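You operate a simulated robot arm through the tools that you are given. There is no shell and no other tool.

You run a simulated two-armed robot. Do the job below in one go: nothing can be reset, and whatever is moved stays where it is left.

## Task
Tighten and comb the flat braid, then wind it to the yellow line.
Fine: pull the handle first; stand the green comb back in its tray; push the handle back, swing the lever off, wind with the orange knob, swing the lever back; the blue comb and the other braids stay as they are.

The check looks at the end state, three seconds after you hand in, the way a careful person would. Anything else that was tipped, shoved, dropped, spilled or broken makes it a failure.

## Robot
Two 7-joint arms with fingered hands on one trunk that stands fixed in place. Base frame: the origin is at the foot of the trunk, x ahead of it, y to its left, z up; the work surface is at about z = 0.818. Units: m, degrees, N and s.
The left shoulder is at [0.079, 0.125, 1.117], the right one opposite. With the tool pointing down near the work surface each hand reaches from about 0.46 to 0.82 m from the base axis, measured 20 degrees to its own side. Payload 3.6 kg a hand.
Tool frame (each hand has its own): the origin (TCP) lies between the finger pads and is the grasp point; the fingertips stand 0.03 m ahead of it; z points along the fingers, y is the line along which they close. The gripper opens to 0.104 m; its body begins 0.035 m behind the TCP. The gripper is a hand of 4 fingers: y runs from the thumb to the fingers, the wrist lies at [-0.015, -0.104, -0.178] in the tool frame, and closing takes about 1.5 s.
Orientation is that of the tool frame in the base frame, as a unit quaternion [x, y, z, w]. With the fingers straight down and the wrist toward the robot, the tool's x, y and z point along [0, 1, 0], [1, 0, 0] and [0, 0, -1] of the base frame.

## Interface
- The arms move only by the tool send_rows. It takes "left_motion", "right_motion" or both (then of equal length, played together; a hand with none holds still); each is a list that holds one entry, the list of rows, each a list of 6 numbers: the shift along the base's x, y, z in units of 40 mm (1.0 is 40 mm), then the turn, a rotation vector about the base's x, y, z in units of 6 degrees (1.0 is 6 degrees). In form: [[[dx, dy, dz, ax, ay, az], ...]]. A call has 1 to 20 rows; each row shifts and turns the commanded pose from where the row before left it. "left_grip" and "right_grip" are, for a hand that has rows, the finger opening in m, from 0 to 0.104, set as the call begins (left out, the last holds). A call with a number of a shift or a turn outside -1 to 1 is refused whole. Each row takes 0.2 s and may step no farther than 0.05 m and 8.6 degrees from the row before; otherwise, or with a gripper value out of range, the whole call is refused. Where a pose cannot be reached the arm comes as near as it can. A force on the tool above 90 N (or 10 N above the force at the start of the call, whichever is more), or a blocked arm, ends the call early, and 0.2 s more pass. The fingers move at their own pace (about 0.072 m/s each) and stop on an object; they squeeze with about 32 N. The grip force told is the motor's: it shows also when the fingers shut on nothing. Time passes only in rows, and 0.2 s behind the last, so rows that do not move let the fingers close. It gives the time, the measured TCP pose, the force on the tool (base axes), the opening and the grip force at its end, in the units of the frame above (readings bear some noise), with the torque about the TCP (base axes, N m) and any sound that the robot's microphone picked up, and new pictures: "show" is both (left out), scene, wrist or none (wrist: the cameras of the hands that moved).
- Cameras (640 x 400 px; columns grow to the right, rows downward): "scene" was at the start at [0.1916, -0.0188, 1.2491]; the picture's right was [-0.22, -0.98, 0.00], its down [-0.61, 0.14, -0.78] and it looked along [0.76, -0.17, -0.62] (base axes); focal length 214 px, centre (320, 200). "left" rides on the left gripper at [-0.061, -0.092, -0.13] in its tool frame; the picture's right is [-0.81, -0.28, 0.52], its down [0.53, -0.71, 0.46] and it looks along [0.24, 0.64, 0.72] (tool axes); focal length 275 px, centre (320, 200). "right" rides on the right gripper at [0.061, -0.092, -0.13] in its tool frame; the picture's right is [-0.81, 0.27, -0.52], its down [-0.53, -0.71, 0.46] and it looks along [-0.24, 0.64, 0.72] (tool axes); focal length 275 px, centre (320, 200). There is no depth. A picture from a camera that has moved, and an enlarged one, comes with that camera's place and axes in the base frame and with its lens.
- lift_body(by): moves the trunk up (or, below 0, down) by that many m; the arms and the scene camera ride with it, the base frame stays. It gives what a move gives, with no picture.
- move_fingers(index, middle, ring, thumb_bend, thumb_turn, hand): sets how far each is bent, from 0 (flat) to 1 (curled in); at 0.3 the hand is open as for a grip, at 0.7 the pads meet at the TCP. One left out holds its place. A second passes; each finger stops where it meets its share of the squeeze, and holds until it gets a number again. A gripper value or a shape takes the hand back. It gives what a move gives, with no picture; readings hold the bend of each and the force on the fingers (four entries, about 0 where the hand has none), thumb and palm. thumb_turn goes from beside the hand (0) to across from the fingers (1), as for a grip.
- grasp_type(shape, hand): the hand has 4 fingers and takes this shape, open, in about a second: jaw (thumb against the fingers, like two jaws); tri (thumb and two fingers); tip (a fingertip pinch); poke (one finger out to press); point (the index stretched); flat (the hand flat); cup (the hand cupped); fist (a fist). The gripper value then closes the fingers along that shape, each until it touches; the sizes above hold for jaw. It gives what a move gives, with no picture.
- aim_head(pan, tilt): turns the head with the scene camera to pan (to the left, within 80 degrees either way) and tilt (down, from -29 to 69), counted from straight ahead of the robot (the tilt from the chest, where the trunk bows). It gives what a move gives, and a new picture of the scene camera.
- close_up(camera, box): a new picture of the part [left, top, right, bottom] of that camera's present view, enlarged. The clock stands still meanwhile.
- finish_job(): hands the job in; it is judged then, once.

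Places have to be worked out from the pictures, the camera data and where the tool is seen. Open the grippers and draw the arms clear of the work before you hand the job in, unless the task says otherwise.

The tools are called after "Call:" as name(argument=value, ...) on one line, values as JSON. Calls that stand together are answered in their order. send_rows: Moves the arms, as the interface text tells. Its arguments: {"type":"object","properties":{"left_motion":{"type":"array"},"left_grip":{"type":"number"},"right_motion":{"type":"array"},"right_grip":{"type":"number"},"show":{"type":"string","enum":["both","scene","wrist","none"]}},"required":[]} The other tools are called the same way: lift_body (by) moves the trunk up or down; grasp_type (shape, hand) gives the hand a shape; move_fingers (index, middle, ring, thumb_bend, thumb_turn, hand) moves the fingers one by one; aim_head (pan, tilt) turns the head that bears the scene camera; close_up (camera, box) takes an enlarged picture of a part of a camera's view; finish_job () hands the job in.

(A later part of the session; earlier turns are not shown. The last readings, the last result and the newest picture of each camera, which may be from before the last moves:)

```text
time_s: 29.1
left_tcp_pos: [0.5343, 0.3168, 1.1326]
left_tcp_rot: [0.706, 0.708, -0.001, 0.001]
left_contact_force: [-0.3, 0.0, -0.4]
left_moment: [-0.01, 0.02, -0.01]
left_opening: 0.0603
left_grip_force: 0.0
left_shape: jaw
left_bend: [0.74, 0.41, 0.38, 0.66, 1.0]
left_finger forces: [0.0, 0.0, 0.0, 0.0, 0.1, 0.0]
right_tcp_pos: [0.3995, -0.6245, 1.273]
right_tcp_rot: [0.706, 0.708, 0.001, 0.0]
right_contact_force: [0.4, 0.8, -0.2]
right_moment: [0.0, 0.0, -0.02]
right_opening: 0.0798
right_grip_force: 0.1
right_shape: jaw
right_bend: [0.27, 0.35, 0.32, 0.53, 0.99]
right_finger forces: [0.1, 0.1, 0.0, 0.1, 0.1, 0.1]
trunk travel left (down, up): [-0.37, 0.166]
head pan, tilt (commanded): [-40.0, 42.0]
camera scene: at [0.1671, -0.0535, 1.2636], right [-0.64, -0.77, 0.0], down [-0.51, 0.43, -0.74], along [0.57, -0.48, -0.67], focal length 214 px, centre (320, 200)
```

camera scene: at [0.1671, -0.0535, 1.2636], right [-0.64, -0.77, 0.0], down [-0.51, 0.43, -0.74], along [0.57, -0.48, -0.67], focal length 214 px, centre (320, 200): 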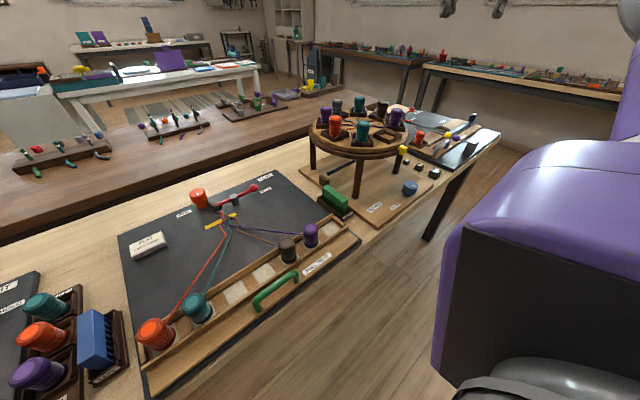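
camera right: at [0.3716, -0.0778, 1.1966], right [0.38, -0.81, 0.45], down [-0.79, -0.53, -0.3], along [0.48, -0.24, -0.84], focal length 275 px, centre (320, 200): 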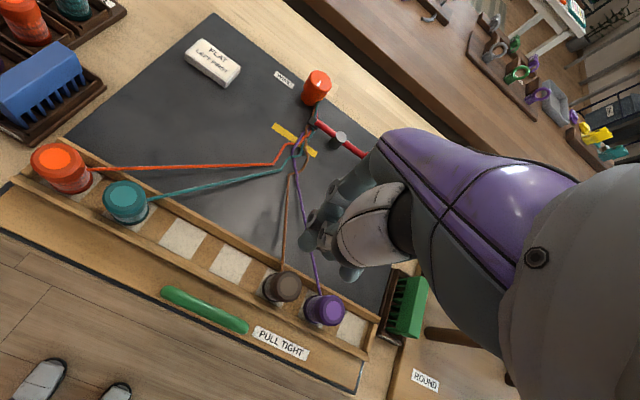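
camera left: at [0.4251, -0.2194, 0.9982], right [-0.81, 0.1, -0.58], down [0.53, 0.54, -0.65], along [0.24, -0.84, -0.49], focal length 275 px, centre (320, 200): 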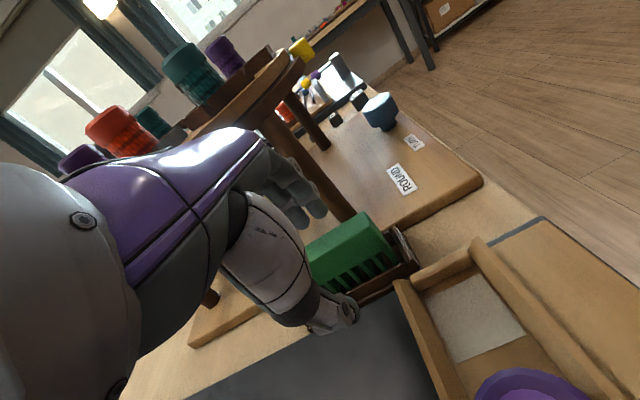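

Left arm is back on its side. Now I bring the right hand from its park position toward the space left of the comb while turning it -90° in yaw.

Call:
send_rows(right_motion=[[[0.1, 0.6, 0, 0, 0, -1], [0.1, 0.6, 0, 0, 0, -1], [0.1, 0.6, 0, 0, 0, -1], [0.1, 0.6, 0, 0, 0, -1], [0.1, 0.6, -0.1, 0, 0, -1], [0.1, 0.6, -0.2, 0, 0, -1], [0.1, 0.6, -0.3, 0, 0, -1], [0.1, 0.6, -0.4, 0, 0, -1], [0.1, 0.6, -0.4, 0, 0, -1], [0.1, 0.6, -0.4, 0, 0, -1]]], right_grip=0.06)

```text
time_s: 31.4
left_tcp_pos: [0.5342, 0.3174, 1.1338]
left_tcp_rot: [0.707, 0.707, 0.0, 0.0]
left_contact_force: [-0.2, 0.3, -0.1]
left_moment: [0.0, 0.01, -0.02]
left_opening: 0.06
left_grip_force: 0.0
left_shape: jaw
left_bend: [0.74, 0.41, 0.38, 0.66, 1.0]
left_finger forces: [0.1, 0.1, 0.0, 0.0, 0.0, 0.0]
right_tcp_pos: [0.4411, -0.3834, 1.2012]
right_tcp_rot: [0.966, 0.258, 0.0, 0.001]
right_contact_force: [-0.7, -0.1, 0.5]
right_moment: [0.0, 0.01, 0.01]
right_opening: 0.0606
right_grip_force: 0.1
right_shape: jaw
right_bend: [0.74, 0.41, 0.38, 0.66, 1.0]
right_finger forces: [0.0, 0.0, 0.0, 0.0, 0.0, 0.0]
trunk travel left (down, up): [-0.37, 0.166]
head pan, tilt (commanded): [-40.0, 42.0]
camera scene: at [0.1675, -0.053, 1.2635], right [-0.64, -0.77, 0.0], down [-0.51, 0.43, -0.74], along [0.57, -0.48, -0.67], focal length 214 px, centre (320, 200)
camera right: at [0.4502, -0.2724, 1.3317], right [-0.57, -0.64, 0.52], down [-0.82, 0.35, -0.46], along [0.11, -0.68, -0.72], focal length 275 px, centre (320, 200)
```

scene: 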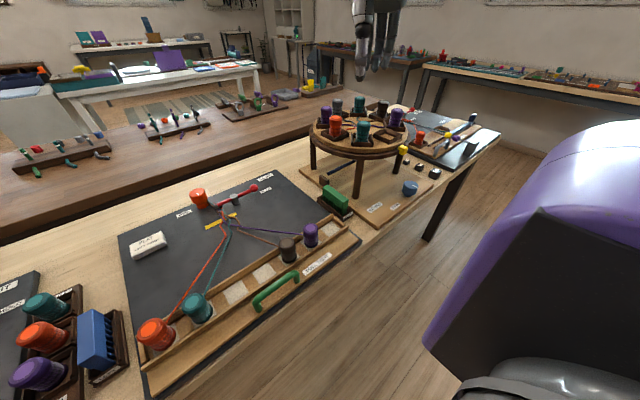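
right: 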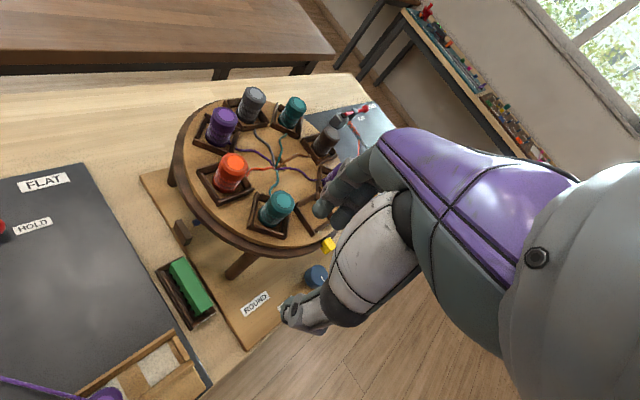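

The right arm handles this orientation well so far (yaw -60°). I continue to yaw -90° and go to about (0.49, -0.30, 1.10).

Call:
send_rows(right_motion=[[[0, 0.6, 0, 0, 0, -1], [0.3, 0.5, -0.4, 0, 0, -1], [0.3, 0.5, -0.6, 0, 0, -1], [0.3, 0.4, -0.7, 0, 0, -1], [0.3, 0, -0.8, 0, 0, -1]]])

```text
time_s: 32.5
left_tcp_pos: [0.5345, 0.3174, 1.1338]
left_tcp_rot: [0.707, 0.707, 0.0, 0.0]
left_contact_force: [-0.2, 0.3, 0.1]
left_moment: [0.03, -0.01, 0.04]
left_opening: 0.0604
left_grip_force: 0.0
left_shape: jaw
left_bend: [0.74, 0.41, 0.38, 0.66, 1.0]
left_finger forces: [0.1, 0.0, 0.1, 0.0, 0.0, 0.0]
right_tcp_pos: [0.4884, -0.3031, 1.1025]
right_tcp_rot: [1.0, -0.001, -0.001, 0.0]
right_contact_force: [-0.2, 0.6, -0.4]
right_moment: [-0.05, -0.01, 0.02]
right_opening: 0.0604
right_grip_force: 0.0
right_shape: jaw
right_bend: [0.74, 0.41, 0.38, 0.66, 1.0]
right_finger forces: [0.0, 0.0, 0.1, 0.1, 0.0, 0.1]
trunk travel left (down, up): [-0.37, 0.166]
head pan, tilt (commanded): [-40.0, 42.0]
camera scene: at [0.1678, -0.0536, 1.2634], right [-0.64, -0.77, 0.0], down [-0.51, 0.43, -0.74], along [0.57, -0.48, -0.67], focal length 214 px, centre (320, 200)
camera right: at [0.5533, -0.2113, 1.2315], right [-0.81, -0.27, 0.52], down [-0.53, 0.71, -0.46], along [-0.24, -0.64, -0.72], focal length 275 px, centre (320, 200)
```

scene: 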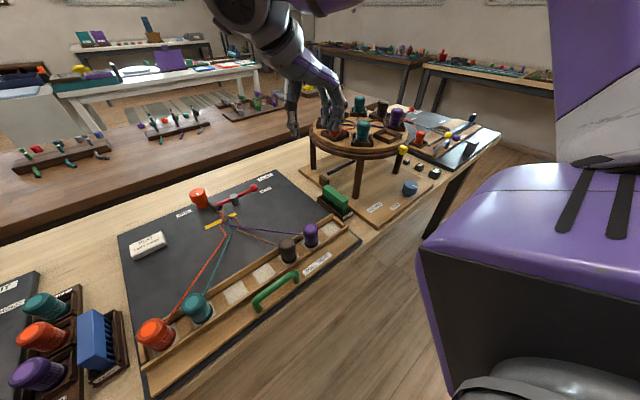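
right: 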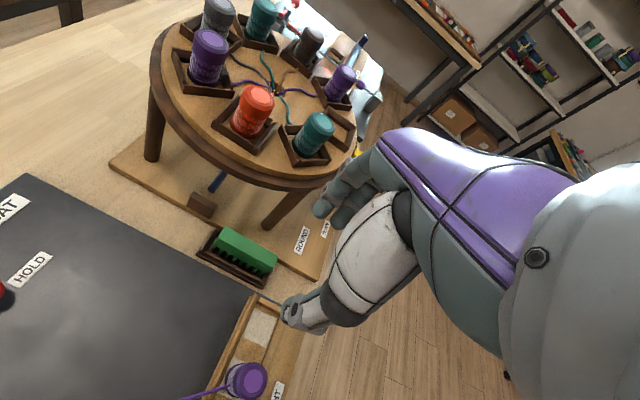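

The right hand reached the wanted orientation at (0.488, -0.303, 1.10). I tilt it 15° (top leaning left, away from the disc) and descend to z≈0.96 left of the comb.

Call:
send_rows(right_motion=[[[0.1, -0.1, -0.8, -1, 0, 0], [0.1, -0.1, -0.9, -1, 0, 0], [0.1, -0.15, -0.9, -0.5, 0, 0], [0.1, -0.15, -0.9, 0, 0, 0]]])

Call:
close_up(camera="right", box=[100, 100, 400, 360])

Call:
close_up(camera="scene", box=[260, 80, 440, 230])

```text
time_s: 33.5
left_tcp_pos: [0.5338, 0.3177, 1.134]
left_tcp_rot: [0.708, 0.707, 0.001, 0.0]
left_contact_force: [-0.7, 0.0, 0.3]
left_moment: [0.0, -0.01, -0.02]
left_opening: 0.0603
left_grip_force: 0.0
left_shape: jaw
left_bend: [0.74, 0.41, 0.38, 0.66, 1.0]
left_finger forces: [0.0, 0.0, 0.0, 0.0, 0.1, 0.0]
right_tcp_pos: [0.5049, -0.3243, 0.9627]
right_tcp_rot: [0.991, 0.0, 0.001, 0.131]
right_contact_force: [-0.5, 0.3, -0.2]
right_moment: [0.01, -0.06, 0.04]
right_opening: 0.0605
right_grip_force: 0.0
right_shape: jaw
right_bend: [0.74, 0.41, 0.38, 0.66, 1.0]
right_finger forces: [0.0, 0.0, 0.0, 0.0, 0.0, 0.0]
trunk travel left (down, up): [-0.37, 0.166]
head pan, tilt (commanded): [-40.0, 42.0]
camera scene: at [0.1675, -0.0538, 1.2635], right [-0.64, -0.77, 0.0], down [-0.51, 0.43, -0.74], along [0.57, -0.48, -0.67], focal length 214 px, centre (320, 200)
camera right: at [0.569, -0.2009, 1.0642], right [-0.81, -0.13, 0.57], down [-0.53, 0.57, -0.63], along [-0.24, -0.81, -0.53], focal length 275 px, centre (320, 200)
```

scene: 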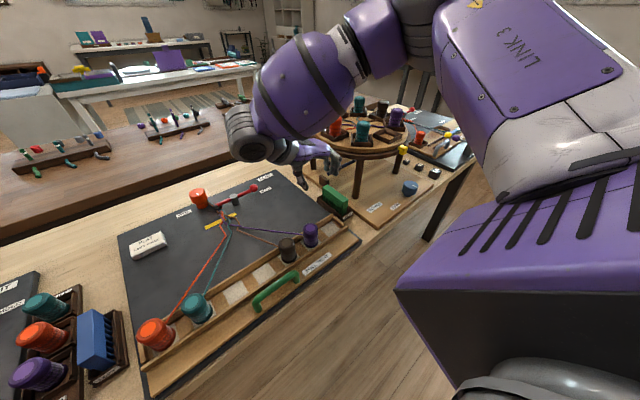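
right: 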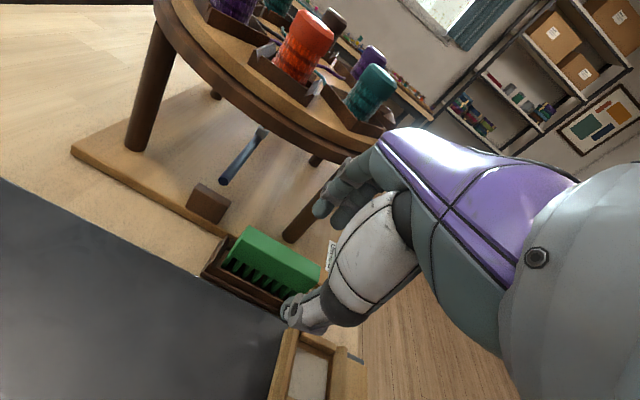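

```text
1.54 times, centred on (250, 230) of right
camera zoom: at [0.569, -0.2009, 1.0642], right [-0.81, -0.13, 0.57], down [-0.53, 0.57, -0.63], along [-0.24, -0.81, -0.53], focal length 424 px, centre (428, 154)
```

zoom: 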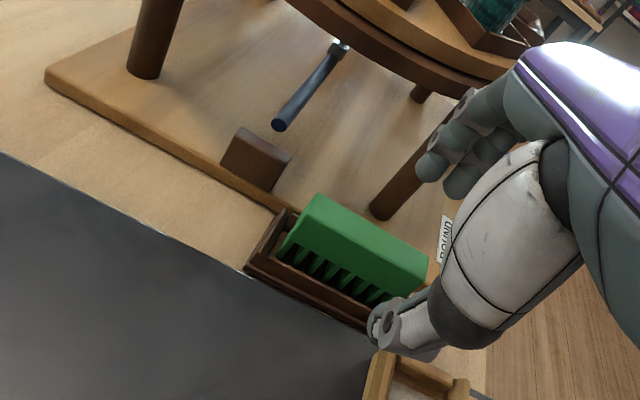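

```text
2.67 times, centred on (350, 155) of scene
camera zoom: at [0.1675, -0.0538, 1.2635], right [-0.64, -0.77, 0.0], down [-0.51, 0.43, -0.74], along [0.57, -0.48, -0.67], focal length 572 px, centre (240, 320)
```

zoom: 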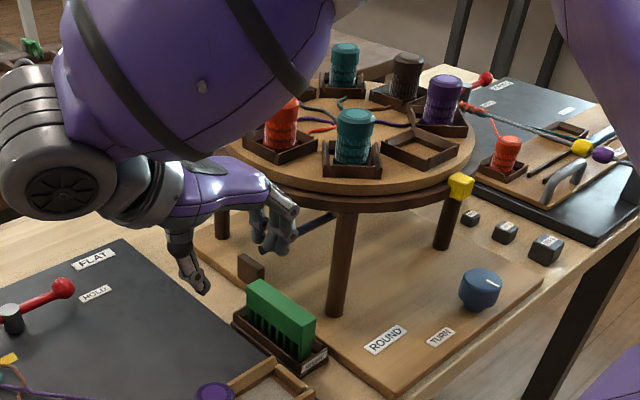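

The hand is clear of the disc and forearm is well away. I descend to z≈0.90 just left of the comb.

Call:
send_rows(right_motion=[[[0, 0, -0.6, 0, 0, 0], [0.05, -0.2, -0.6, 0, 0, 0], [0, -0.2, -0.37, 0, 0, 0]]])

Call:
close_up(camera="right", box=[150, 100, 400, 340])

Call:
close_up(camera="scene", box=[270, 120, 390, 230])

```text
time_s: 34.4
left_tcp_pos: [0.534, 0.3158, 1.1337]
left_tcp_rot: [0.707, 0.707, 0.0, -0.001]
left_contact_force: [-0.5, -0.9, 0.6]
left_moment: [0.0, -0.02, -0.01]
left_opening: 0.0603
left_grip_force: 0.0
left_shape: jaw
left_bend: [0.74, 0.41, 0.38, 0.66, 1.0]
left_finger forces: [0.0, 0.0, 0.0, 0.0, 0.0, 0.0]
right_tcp_pos: [0.507, -0.3392, 0.8996]
right_tcp_rot: [0.991, 0.0, 0.0, 0.131]
right_contact_force: [0.8, -0.5, -0.4]
right_moment: [0.02, 0.02, 0.02]
right_opening: 0.0606
right_grip_force: 0.0
right_shape: jaw
right_bend: [0.74, 0.41, 0.38, 0.66, 1.0]
right_finger forces: [0.1, 0.0, 0.0, 0.0, 0.0, 0.1]
trunk travel left (down, up): [-0.37, 0.166]
head pan, tilt (commanded): [-40.0, 42.0]
camera scene: at [0.1674, -0.0538, 1.2635], right [-0.64, -0.77, 0.0], down [-0.51, 0.43, -0.74], along [0.57, -0.48, -0.67], focal length 214 px, centre (320, 200)
camera right: at [0.5705, -0.2171, 1.0009], right [-0.81, -0.13, 0.57], down [-0.53, 0.57, -0.62], along [-0.24, -0.81, -0.53], focal length 275 px, centre (320, 200)
```

scene: 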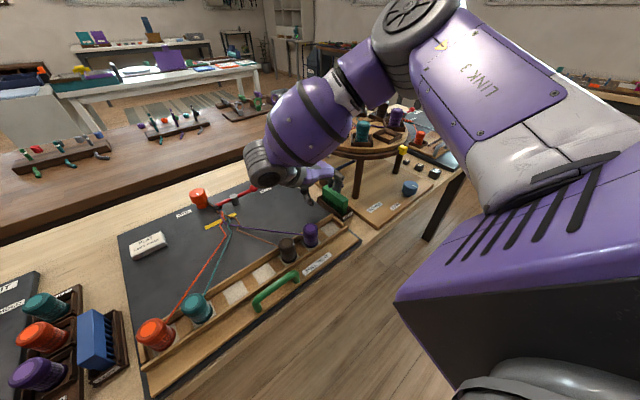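
right: 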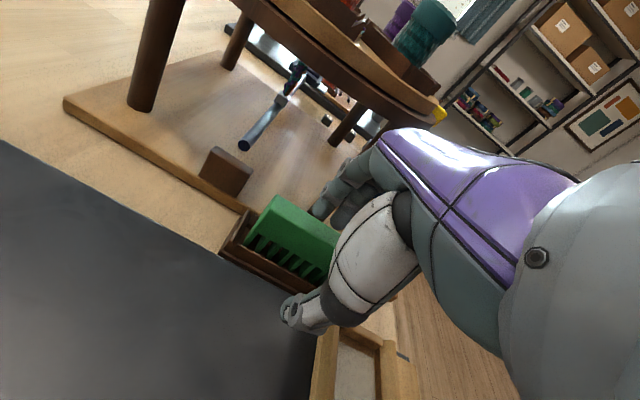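

```text
1.67 times, centred on (275, 220) of right
camera zoom: at [0.5705, -0.2171, 1.0009], right [-0.81, -0.13, 0.57], down [-0.53, 0.57, -0.62], along [-0.24, -0.81, -0.53], focal length 459 px, centre (395, 167)
```

zoom: 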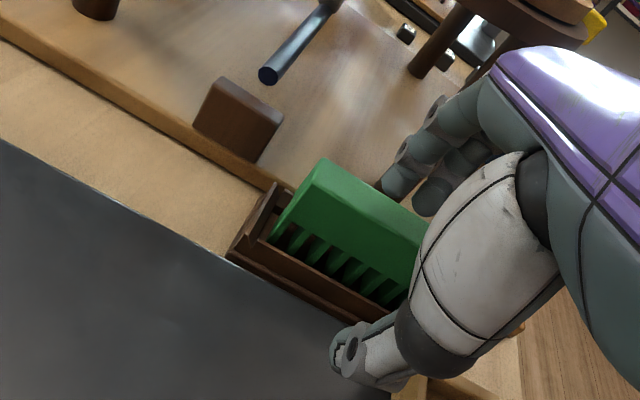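

```text
3.64 times, centred on (330, 175) of scene
camera zoom: at [0.1674, -0.0538, 1.2635], right [-0.64, -0.77, 0.0], down [-0.51, 0.43, -0.74], along [0.57, -0.48, -0.67], focal length 780 px, centre (284, 291)
```

zoom: 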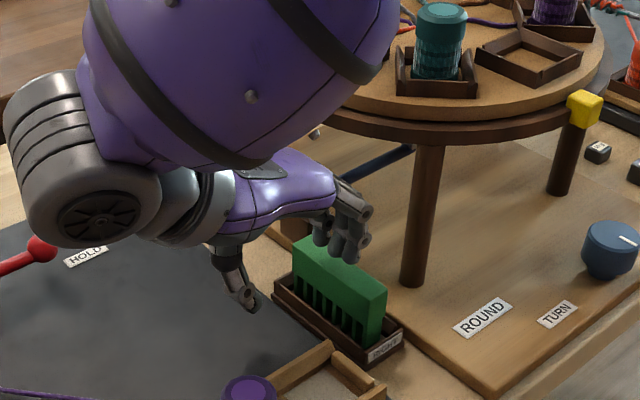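

Fingers hang above the comb, thumb to its left. I slide right over the comb to y≈-0.386, keeping z≈0.90.

Call:
send_rows(right_motion=[[[-0.1, -0.4, 0.03, 0, 0, 0], [0, -0.4, 0, 0, 0, 0], [0, -0.37, 0, 0, 0, 0]]])

Call:
close_up(camera="right", box=[150, 100, 400, 340])

Call:
close_up(camera="scene", box=[270, 120, 390, 230])

```text
time_s: 35.1
left_tcp_pos: [0.5346, 0.3156, 1.1339]
left_tcp_rot: [0.707, 0.707, 0.0, 0.001]
left_contact_force: [-0.3, 0.4, -0.6]
left_moment: [-0.01, 0.01, 0.02]
left_opening: 0.0602
left_grip_force: 0.1
left_shape: jaw
left_bend: [0.74, 0.41, 0.38, 0.66, 1.0]
left_finger forces: [0.1, 0.1, 0.1, 0.0, 0.0, 0.0]
right_tcp_pos: [0.5032, -0.3867, 0.8995]
right_tcp_rot: [0.991, 0.0, 0.0, 0.13]
right_contact_force: [0.4, -0.4, -1.5]
right_moment: [0.01, 0.02, 0.0]
right_opening: 0.0607
right_grip_force: 0.1
right_shape: jaw
right_bend: [0.74, 0.41, 0.38, 0.66, 1.0]
right_finger forces: [0.0, 0.1, 0.0, 0.0, 0.0, 0.0]
trunk travel left (down, up): [-0.37, 0.166]
head pan, tilt (commanded): [-40.0, 42.0]
camera scene: at [0.1671, -0.0539, 1.2635], right [-0.64, -0.77, 0.0], down [-0.51, 0.43, -0.74], along [0.57, -0.48, -0.67], focal length 214 px, centre (320, 200)
camera right: at [0.5661, -0.2635, 1.0016], right [-0.81, -0.13, 0.57], down [-0.53, 0.57, -0.62], along [-0.24, -0.81, -0.53], focal length 275 px, centre (320, 200)
```

scene: 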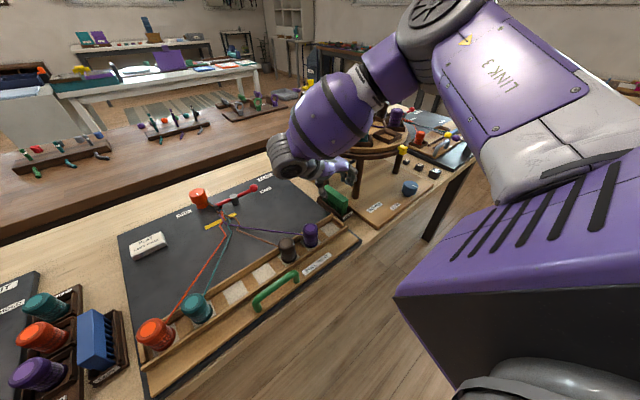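
right: 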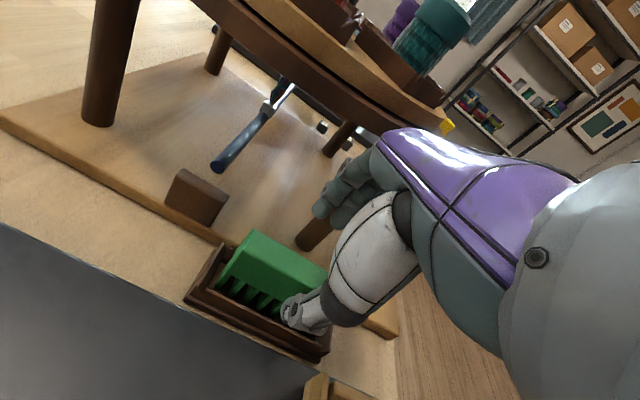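

```text
1.67 times, centred on (275, 220) of right
camera zoom: at [0.5661, -0.2635, 1.0016], right [-0.81, -0.13, 0.57], down [-0.53, 0.57, -0.62], along [-0.24, -0.81, -0.53], focal length 459 px, centre (395, 167)
```

zoom: 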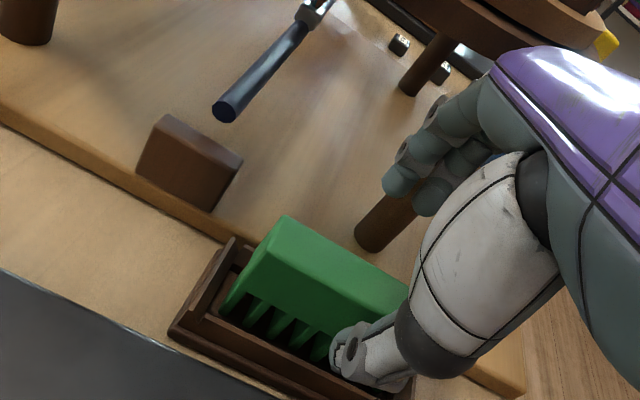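

```text
3.64 times, centred on (330, 175) of scene
camera zoom: at [0.1671, -0.0539, 1.2635], right [-0.64, -0.77, 0.0], down [-0.51, 0.43, -0.74], along [0.57, -0.48, -0.67], focal length 780 px, centre (284, 291)
```

zoom: 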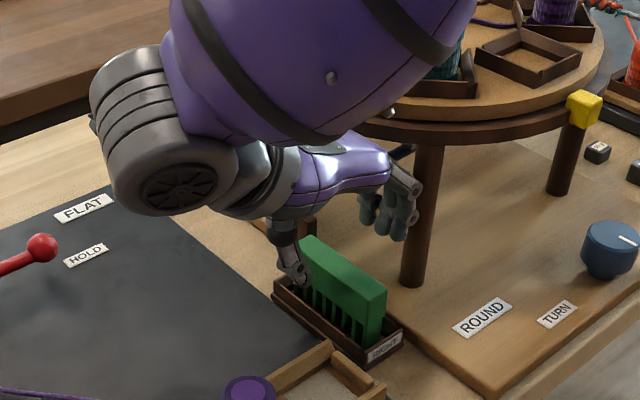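

Comb is between thumb and fingers. I lower in small steps toward z≈0.874 watching the force.

Call:
send_rows(right_motion=[[[0, 0, -0.25, 0, 0, 0], [0, 0, -0.2, 0, 0, 0], [0, 0, -0.15, 0, 0, 0]]])

Call:
close_up(camera="right", box=[150, 100, 400, 340])

Call:
close_up(camera="scene", box=[290, 150, 370, 230])

```text
time_s: 36.0
left_tcp_pos: [0.5338, 0.316, 1.1348]
left_tcp_rot: [0.708, 0.707, 0.0, 0.0]
left_contact_force: [1.1, -0.2, 0.0]
left_moment: [-0.05, -0.02, 0.0]
left_opening: 0.0604
left_grip_force: 0.1
left_shape: jaw
left_bend: [0.74, 0.41, 0.38, 0.66, 1.0]
left_finger forces: [0.0, 0.0, 0.1, 0.0, 0.0, 0.0]
right_tcp_pos: [0.5031, -0.3859, 0.877]
right_tcp_rot: [0.991, 0.001, 0.0, 0.13]
right_contact_force: [-0.2, -0.3, -0.4]
right_moment: [0.02, 0.03, 0.0]
right_opening: 0.0605
right_grip_force: 0.0
right_shape: jaw
right_bend: [0.74, 0.41, 0.38, 0.66, 1.0]
right_finger forces: [0.1, 0.1, 0.0, 0.0, 0.1, 0.0]
trunk travel left (down, up): [-0.37, 0.166]
head pan, tilt (commanded): [-40.0, 42.0]
camera scene: at [0.1673, -0.0537, 1.2635], right [-0.64, -0.77, 0.0], down [-0.51, 0.43, -0.74], along [0.57, -0.48, -0.67], focal length 214 px, centre (320, 200)
camera right: at [0.5658, -0.2634, 0.9775], right [-0.81, -0.13, 0.57], down [-0.53, 0.57, -0.62], along [-0.24, -0.81, -0.53], focal length 275 px, centre (320, 200)
```

scene: 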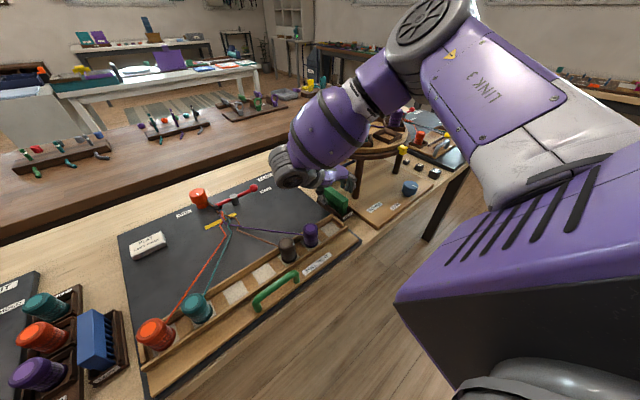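
right: 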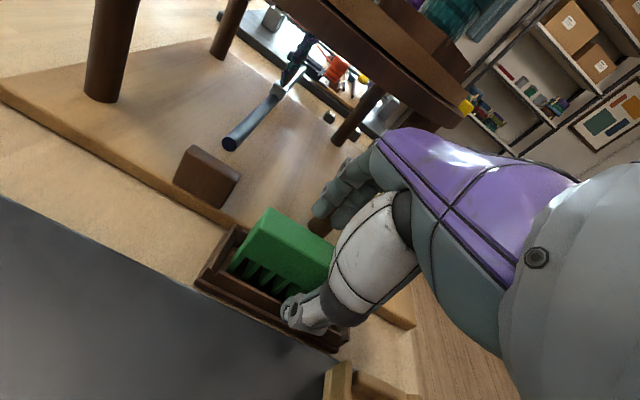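

```text
1.67 times, centred on (275, 220) of right
camera zoom: at [0.5658, -0.2634, 0.9775], right [-0.81, -0.13, 0.57], down [-0.53, 0.57, -0.62], along [-0.24, -0.81, -0.53], focal length 459 px, centre (395, 167)
```

zoom: 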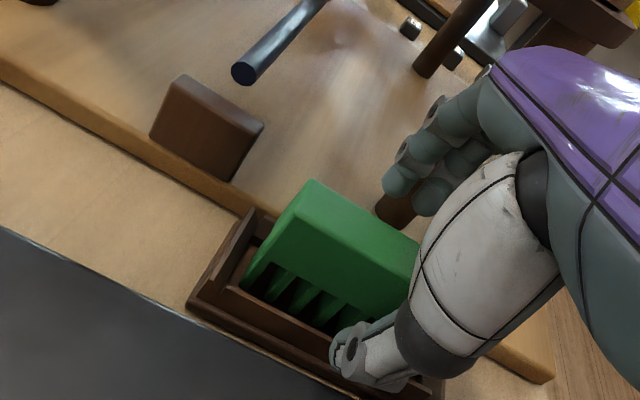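

```text
5.00 times, centred on (330, 190) of scene
camera zoom: at [0.1673, -0.0537, 1.2635], right [-0.64, -0.77, 0.0], down [-0.51, 0.43, -0.74], along [0.57, -0.48, -0.67], focal length 1072 px, centre (270, 250)
```

zoom: 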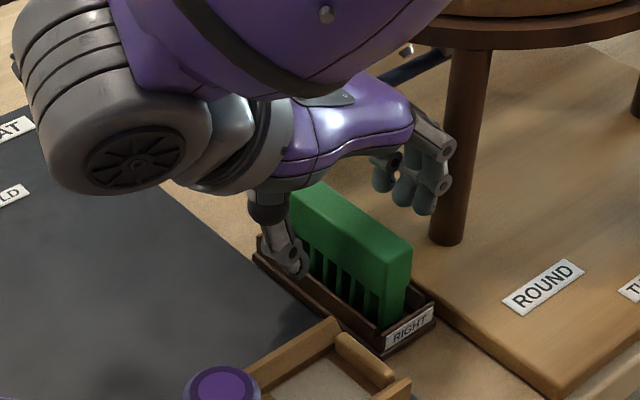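

Positions look right: thumb at the left face, fingers beyond the right face. I lower 4 mm more and close the grip.

Call:
send_rows(right_motion=[[[0, 0, -0.1, 0, 0, 0], [0, 0, 0, 0, 0, 0], [0, 0, 0, 0, 0, 0], [0, 0, 0, 0, 0, 0], [0, 0, 0, 0, 0, 0], [0, 0, 0, 0, 0, 0], [0, 0, 0, 0, 0, 0]]], right_grip=0.015)

Call:
close_up(camera="right", box=[150, 100, 400, 340])

Call:
close_up(camera="scene", box=[290, 150, 370, 230])

```text
time_s: 37.5
left_tcp_pos: [0.5344, 0.3164, 1.1339]
left_tcp_rot: [0.707, 0.707, -0.001, -0.001]
left_contact_force: [0.2, 0.5, -0.9]
left_moment: [-0.03, -0.01, -0.01]
left_opening: 0.0601
left_grip_force: 0.1
left_shape: jaw
left_bend: [0.74, 0.41, 0.38, 0.66, 1.0]
left_finger forces: [0.0, 0.1, 0.0, 0.1, 0.1, 0.0]
right_tcp_pos: [0.5015, -0.3863, 0.8722]
right_tcp_rot: [0.991, 0.001, 0.0, 0.131]
right_contact_force: [0.1, 1.5, -1.1]
right_moment: [0.13, 0.04, 0.06]
right_opening: 0.017
right_grip_force: 31.7
right_shape: jaw
right_bend: [0.73, 0.62, 0.61, 0.74, 1.0]
right_finger forces: [15.5, 8.2, 3.9, 0.0, 29.5, 0.0]
trunk travel left (down, up): [-0.37, 0.166]
head pan, tilt (commanded): [-40.0, 42.0]
camera scene: at [0.1673, -0.0535, 1.2635], right [-0.64, -0.77, 0.0], down [-0.51, 0.43, -0.74], along [0.57, -0.48, -0.67], focal length 214 px, centre (320, 200)
camera right: at [0.5658, -0.2632, 0.9736], right [-0.81, -0.13, 0.57], down [-0.53, 0.57, -0.62], along [-0.24, -0.81, -0.53], focal length 275 px, centre (320, 200)
```

scene: 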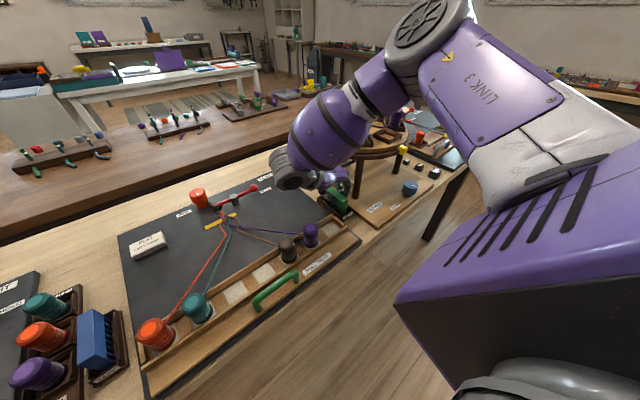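
right: 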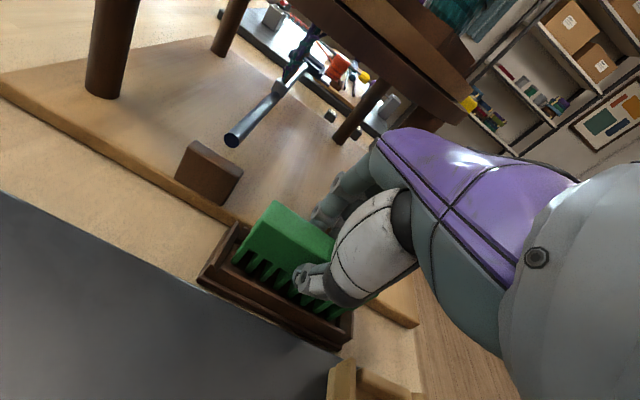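

```text
1.67 times, centred on (275, 220) of right
camera zoom: at [0.5658, -0.2632, 0.9736], right [-0.81, -0.13, 0.57], down [-0.53, 0.57, -0.62], along [-0.24, -0.81, -0.53], focal length 459 px, centre (395, 167)
```

zoom: 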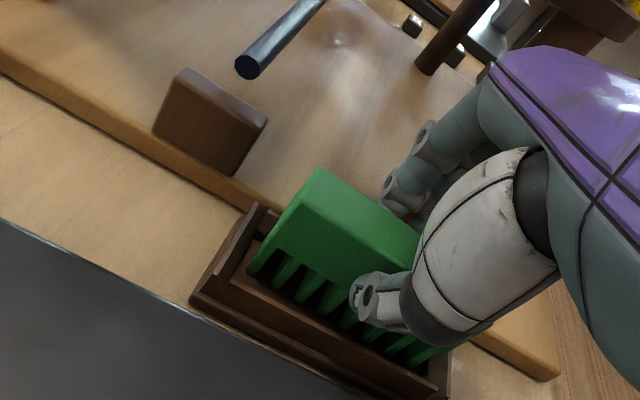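

```text
5.00 times, centred on (330, 190) of scene
camera zoom: at [0.1673, -0.0535, 1.2635], right [-0.64, -0.77, 0.0], down [-0.51, 0.43, -0.74], along [0.57, -0.48, -0.67], focal length 1072 px, centre (270, 250)
```

zoom: 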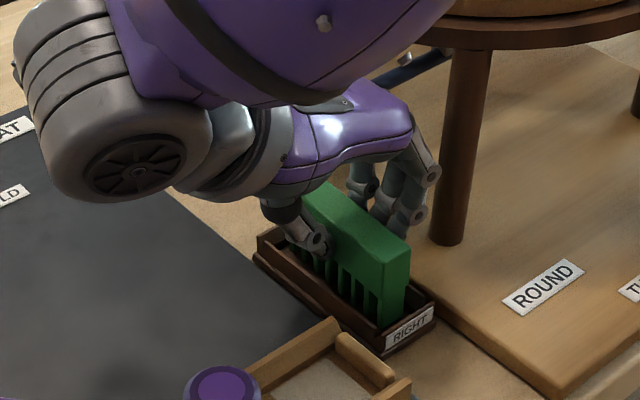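

The comb is firmly gripped (thumb 29 N against the three fingers). I note this seat pose (0.5015, -0.386, 0.872), lift it 25 mm straight out of the tray, then slide left/forward away from under the disc.

Call:
send_rows(right_motion=[[[0, 0, 0.2, 0, 0, 0], [0, 0, 0.25, 0, 0, 0], [0, 0, 0.2, 0, 0, 0]]])

Call:
close_up(camera="right", box=[150, 100, 400, 340])

Call:
close_up(camera="scene", box=[290, 150, 370, 230])

```text
time_s: 38.4
left_tcp_pos: [0.5343, 0.3157, 1.1335]
left_tcp_rot: [0.707, 0.707, 0.001, 0.001]
left_contact_force: [-0.6, 0.6, 0.4]
left_moment: [-0.05, -0.01, -0.03]
left_opening: 0.0604
left_grip_force: 0.0
left_shape: jaw
left_bend: [0.74, 0.41, 0.38, 0.66, 1.0]
left_finger forces: [0.0, 0.0, 0.0, 0.1, 0.0, 0.0]
right_tcp_pos: [0.5022, -0.3857, 0.8981]
right_tcp_rot: [0.991, 0.0, -0.001, 0.131]
right_contact_force: [-0.2, 0.3, -0.4]
right_moment: [0.01, 0.0, 0.03]
right_opening: 0.017
right_grip_force: 32.2
right_shape: jaw
right_bend: [0.73, 0.63, 0.65, 0.74, 1.0]
right_finger forces: [17.9, 7.2, 3.2, 0.0, 28.4, 0.0]
trunk travel left (down, up): [-0.37, 0.166]
head pan, tilt (commanded): [-40.0, 42.0]
camera scene: at [0.1671, -0.0537, 1.2636], right [-0.64, -0.77, 0.0], down [-0.51, 0.43, -0.74], along [0.57, -0.48, -0.67], focal length 214 px, centre (320, 200)
camera right: at [0.5655, -0.2634, 0.9998], right [-0.81, -0.13, 0.57], down [-0.53, 0.57, -0.62], along [-0.24, -0.81, -0.53], focal length 275 px, centre (320, 200)
```

scene: 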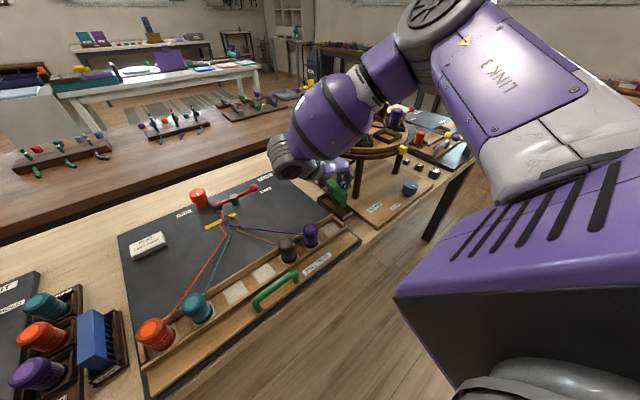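
right: 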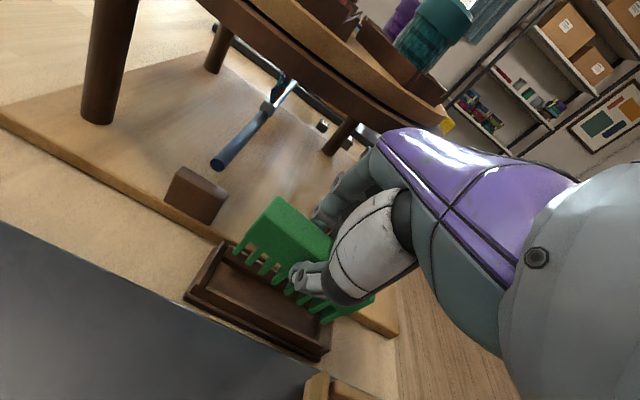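

```text
1.67 times, centred on (275, 220) of right
camera zoom: at [0.5655, -0.2634, 0.9998], right [-0.81, -0.13, 0.57], down [-0.53, 0.57, -0.62], along [-0.24, -0.81, -0.53], focal length 459 px, centre (395, 167)
```

zoom: 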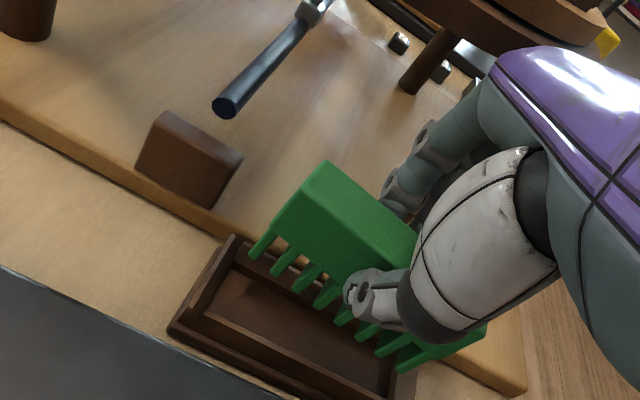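

```text
5.00 times, centred on (330, 190) of scene
camera zoom: at [0.1671, -0.0537, 1.2636], right [-0.64, -0.77, 0.0], down [-0.51, 0.43, -0.74], along [0.57, -0.48, -0.67], focal length 1072 px, centre (270, 250)
```

zoom: 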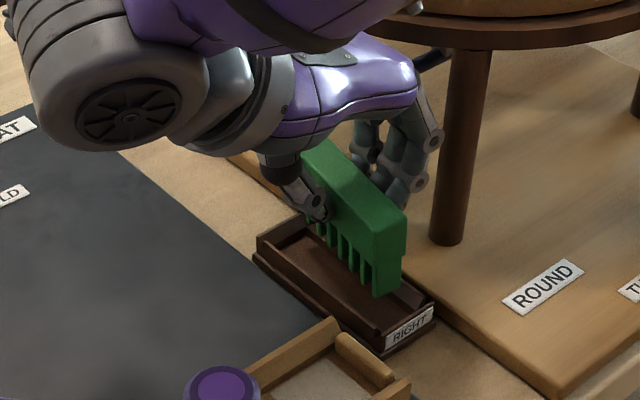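

Comb is out of the tray. I slide it left and slightly forward, clear of the disc and the carriage end.

Call:
send_rows(right_motion=[[[0.1, 0.5, 0, 0, 0, 0], [0.2, 0.6, 0.1, 0, 0, 0], [0.2, 0.7, 0.2, 0, 0, 0], [0.2, 0.5, 0.7, 0, 0, 0], [0, 0.2, 0.9, 0, 0, 0]]])

Call:
close_up(camera="right", box=[150, 100, 400, 340])

Call:
close_up(camera="scene", box=[260, 130, 360, 230])

```text
time_s: 39.5
left_tcp_pos: [0.5338, 0.3156, 1.1354]
left_tcp_rot: [0.707, 0.707, 0.0, 0.0]
left_contact_force: [0.7, 0.1, 0.4]
left_moment: [0.05, -0.03, -0.01]
left_opening: 0.0601
left_grip_force: 0.0
left_shape: jaw
left_bend: [0.74, 0.41, 0.38, 0.66, 1.0]
left_finger forces: [0.1, 0.0, 0.0, 0.0, 0.0, 0.0]
right_tcp_pos: [0.5286, -0.2856, 0.9752]
right_tcp_rot: [0.991, 0.0, 0.0, 0.131]
right_contact_force: [0.7, -0.5, 0.6]
right_moment: [0.03, 0.0, -0.02]
right_opening: 0.017
right_grip_force: 31.6
right_shape: jaw
right_bend: [0.73, 0.63, 0.65, 0.74, 1.0]
right_finger forces: [18.1, 7.1, 3.3, 0.0, 28.6, 0.0]
trunk travel left (down, up): [-0.37, 0.166]
head pan, tilt (commanded): [-40.0, 42.0]
camera scene: at [0.1669, -0.0534, 1.2636], right [-0.64, -0.77, 0.0], down [-0.51, 0.43, -0.74], along [0.57, -0.48, -0.67], focal length 214 px, centre (320, 200)
camera right: at [0.5925, -0.1627, 1.0759], right [-0.81, -0.13, 0.57], down [-0.53, 0.57, -0.62], along [-0.24, -0.81, -0.53], focal length 275 px, centre (320, 200)
```

scene: 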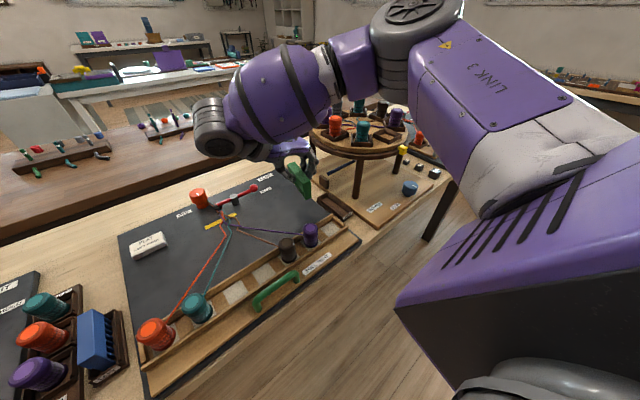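
right: 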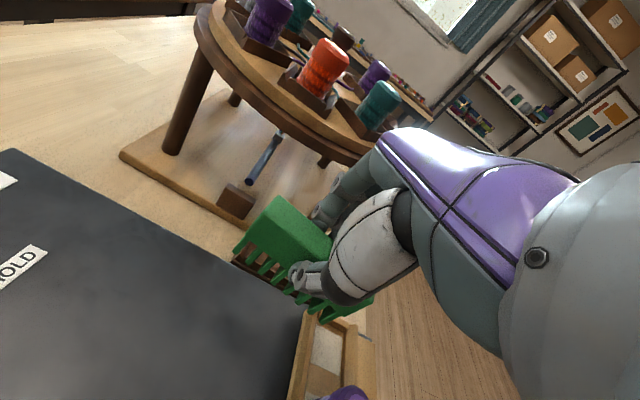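

```text
1.67 times, centred on (275, 220) of right
camera zoom: at [0.5925, -0.1627, 1.0759], right [-0.81, -0.13, 0.57], down [-0.53, 0.57, -0.62], along [-0.24, -0.81, -0.53], focal length 459 px, centre (395, 167)
```

zoom: 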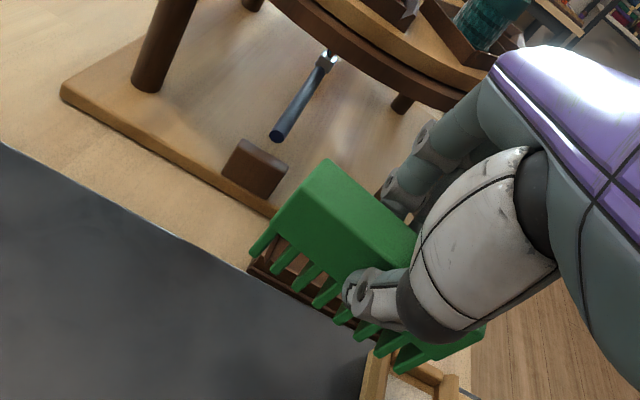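

```text
4.00 times, centred on (310, 180) of scene
camera zoom: at [0.1669, -0.0534, 1.2636], right [-0.64, -0.77, 0.0], down [-0.51, 0.43, -0.74], along [0.57, -0.48, -0.67], focal length 858 px, centre (360, 280)
```

zoom: 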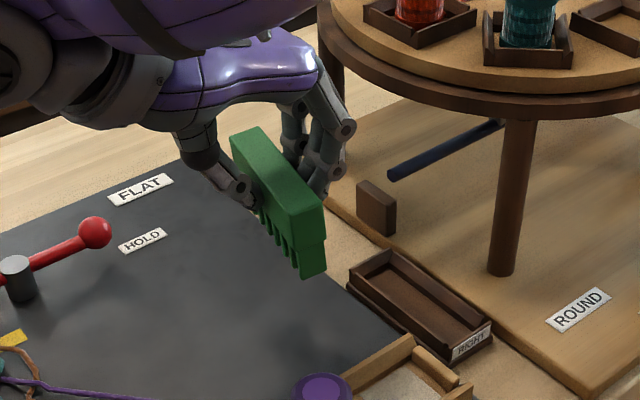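

The comb is securely in hand and clear. I turn the hand +90° back so the comb lies across the strands, moving above the board at z≈1.0, and aim the head at the braid.

Call:
send_rows(right_motion=[[[0, 0.2, 0.5, 0, 0, 1], [0, 0.25, 0.3, 0, 0, 1], [0, 0.25, 0, 0, 0, 1], [0, 0.25, 0, 0, 0, 1], [0, 0.3, 0, 0, 0, 1], [0, 0.3, 0, 0, 0, 1], [0, 0.3, 0, 0, 0, 1], [0, 0.3, 0, 0, 0, 1], [0, 0.3, 0, 0, 0, 1], [0, 0.3, 0, 0, 0, 1], [0, 0.3, 0, 0, 0, 1], [0, 0.3, 0, 0, 0, 1], [0, 0.3, 0, 0, 0, 1], [0, 0.3, 0, 0, 0, 1], [0, 0.3, 0, 0, 0, 1]]], show="wrist")

Call:
aim_head(pan=-12, tilt=42)

Call:
close_up(camera="scene", box=[250, 130, 410, 250])

```text
time_s: 42.8
left_tcp_pos: [0.5341, 0.316, 1.134]
left_tcp_rot: [0.707, 0.707, 0.001, 0.0]
left_contact_force: [0.5, -0.5, -0.7]
left_moment: [0.0, 0.01, 0.03]
left_opening: 0.0601
left_grip_force: 0.1
left_shape: jaw
left_bend: [0.74, 0.41, 0.38, 0.66, 1.0]
left_finger forces: [0.1, 0.0, 0.0, 0.0, 0.0, 0.0]
right_tcp_pos: [0.5314, -0.1171, 1.0066]
right_tcp_rot: [0.701, 0.702, 0.093, 0.092]
right_contact_force: [0.4, -0.7, -1.0]
right_moment: [0.01, 0.01, -0.03]
right_opening: 0.017
right_grip_force: 31.9
right_shape: jaw
right_bend: [0.73, 0.63, 0.66, 0.74, 1.0]
right_finger forces: [18.2, 7.1, 3.3, 0.1, 28.5, 0.0]
trunk travel left (down, up): [-0.37, 0.166]
head pan, tilt (commanded): [-40.0, 42.0]
camera right: at [0.4101, -0.0546, 1.108], right [0.13, -0.81, 0.57], down [-0.57, -0.53, -0.62], along [0.81, -0.24, -0.53], focal length 275 px, centre (320, 200)
```

right: 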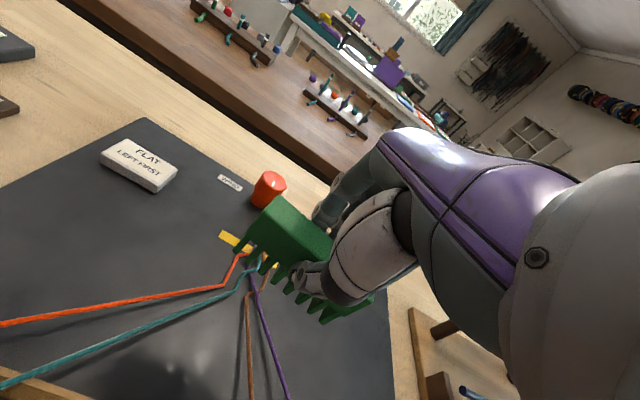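

```text
time_s: 43.7
left_tcp_pos: [0.5342, 0.3156, 1.1337]
left_tcp_rot: [0.707, 0.707, 0.001, -0.001]
left_contact_force: [-0.3, -0.3, 0.5]
left_moment: [0.01, -0.05, 0.01]
left_opening: 0.0599
left_grip_force: 0.1
left_shape: jaw
left_bend: [0.74, 0.41, 0.38, 0.66, 1.0]
left_finger forces: [0.1, 0.1, 0.0, 0.0, 0.0, 0.0]
right_tcp_pos: [0.5293, -0.1164, 1.0068]
right_tcp_rot: [0.701, 0.701, 0.093, 0.091]
right_contact_force: [-0.8, 0.3, -0.1]
right_moment: [-0.02, 0.0, 0.0]
right_opening: 0.0169
right_grip_force: 31.7
right_shape: jaw
right_bend: [0.73, 0.63, 0.66, 0.74, 1.0]
right_finger forces: [18.2, 7.2, 3.3, 0.0, 28.6, 0.0]
trunk travel left (down, up): [-0.37, 0.166]
head pan, tilt (commanded): [-12.0, 42.0]
camera scene: at [0.185, -0.0174, 1.2635], right [-0.21, -0.98, 0.0], down [-0.65, 0.14, -0.74], along [0.73, -0.15, -0.67], focal length 214 px, centre (320, 200)
```

scene: 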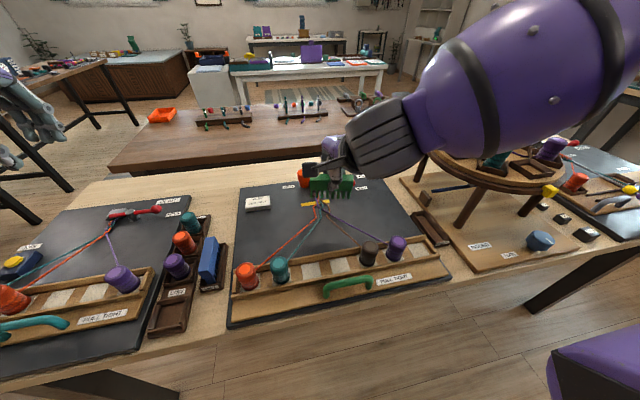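

```text
3.33 times, centred on (330, 190) of scene
camera zoom: at [0.185, -0.0174, 1.2635], right [-0.21, -0.98, 0.0], down [-0.65, 0.14, -0.74], along [0.73, -0.15, -0.67], focal length 715 px, centre (287, 233)
```

zoom: 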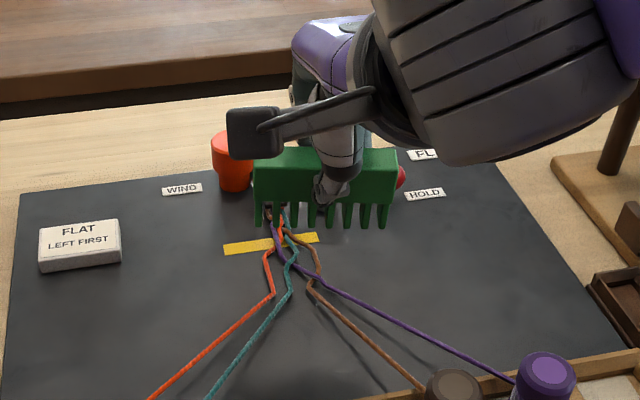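

The comb looks level within several degrees; I zoom the wrist camera to triangulate the tooth tips at both ends.

Call:
close_up(camera="right", box=[210, 180, 390, 340])

Call:
close_up(camera="scene", box=[295, 160, 355, 210])

```text
2.50 times, centred on (300, 260) of right
camera zoom: at [0.4104, -0.0546, 1.108], right [0.13, -0.81, 0.57], down [-0.57, -0.53, -0.62], along [0.81, -0.24, -0.53], focal length 688 px, centre (370, 50)
```

zoom: 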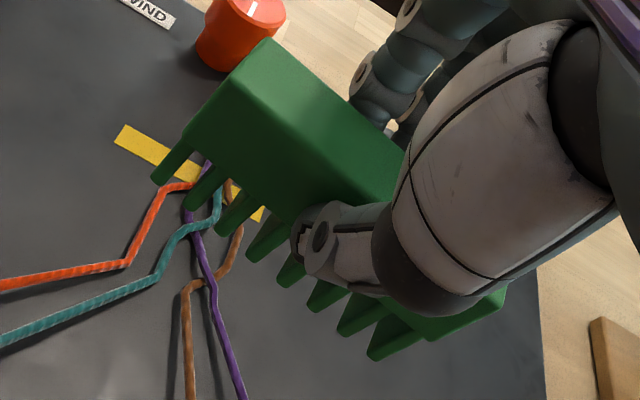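

```text
8.00 times, centred on (325, 185) of scene
camera zoom: at [0.185, -0.0174, 1.2635], right [-0.21, -0.98, 0.0], down [-0.65, 0.14, -0.74], along [0.73, -0.15, -0.67], focal length 1716 px, centre (280, 320)
```

zoom: 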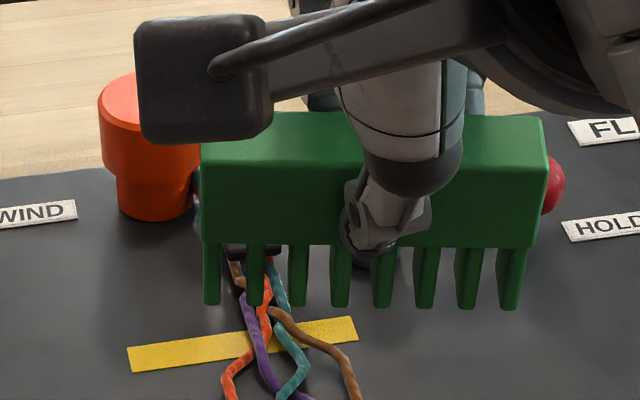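

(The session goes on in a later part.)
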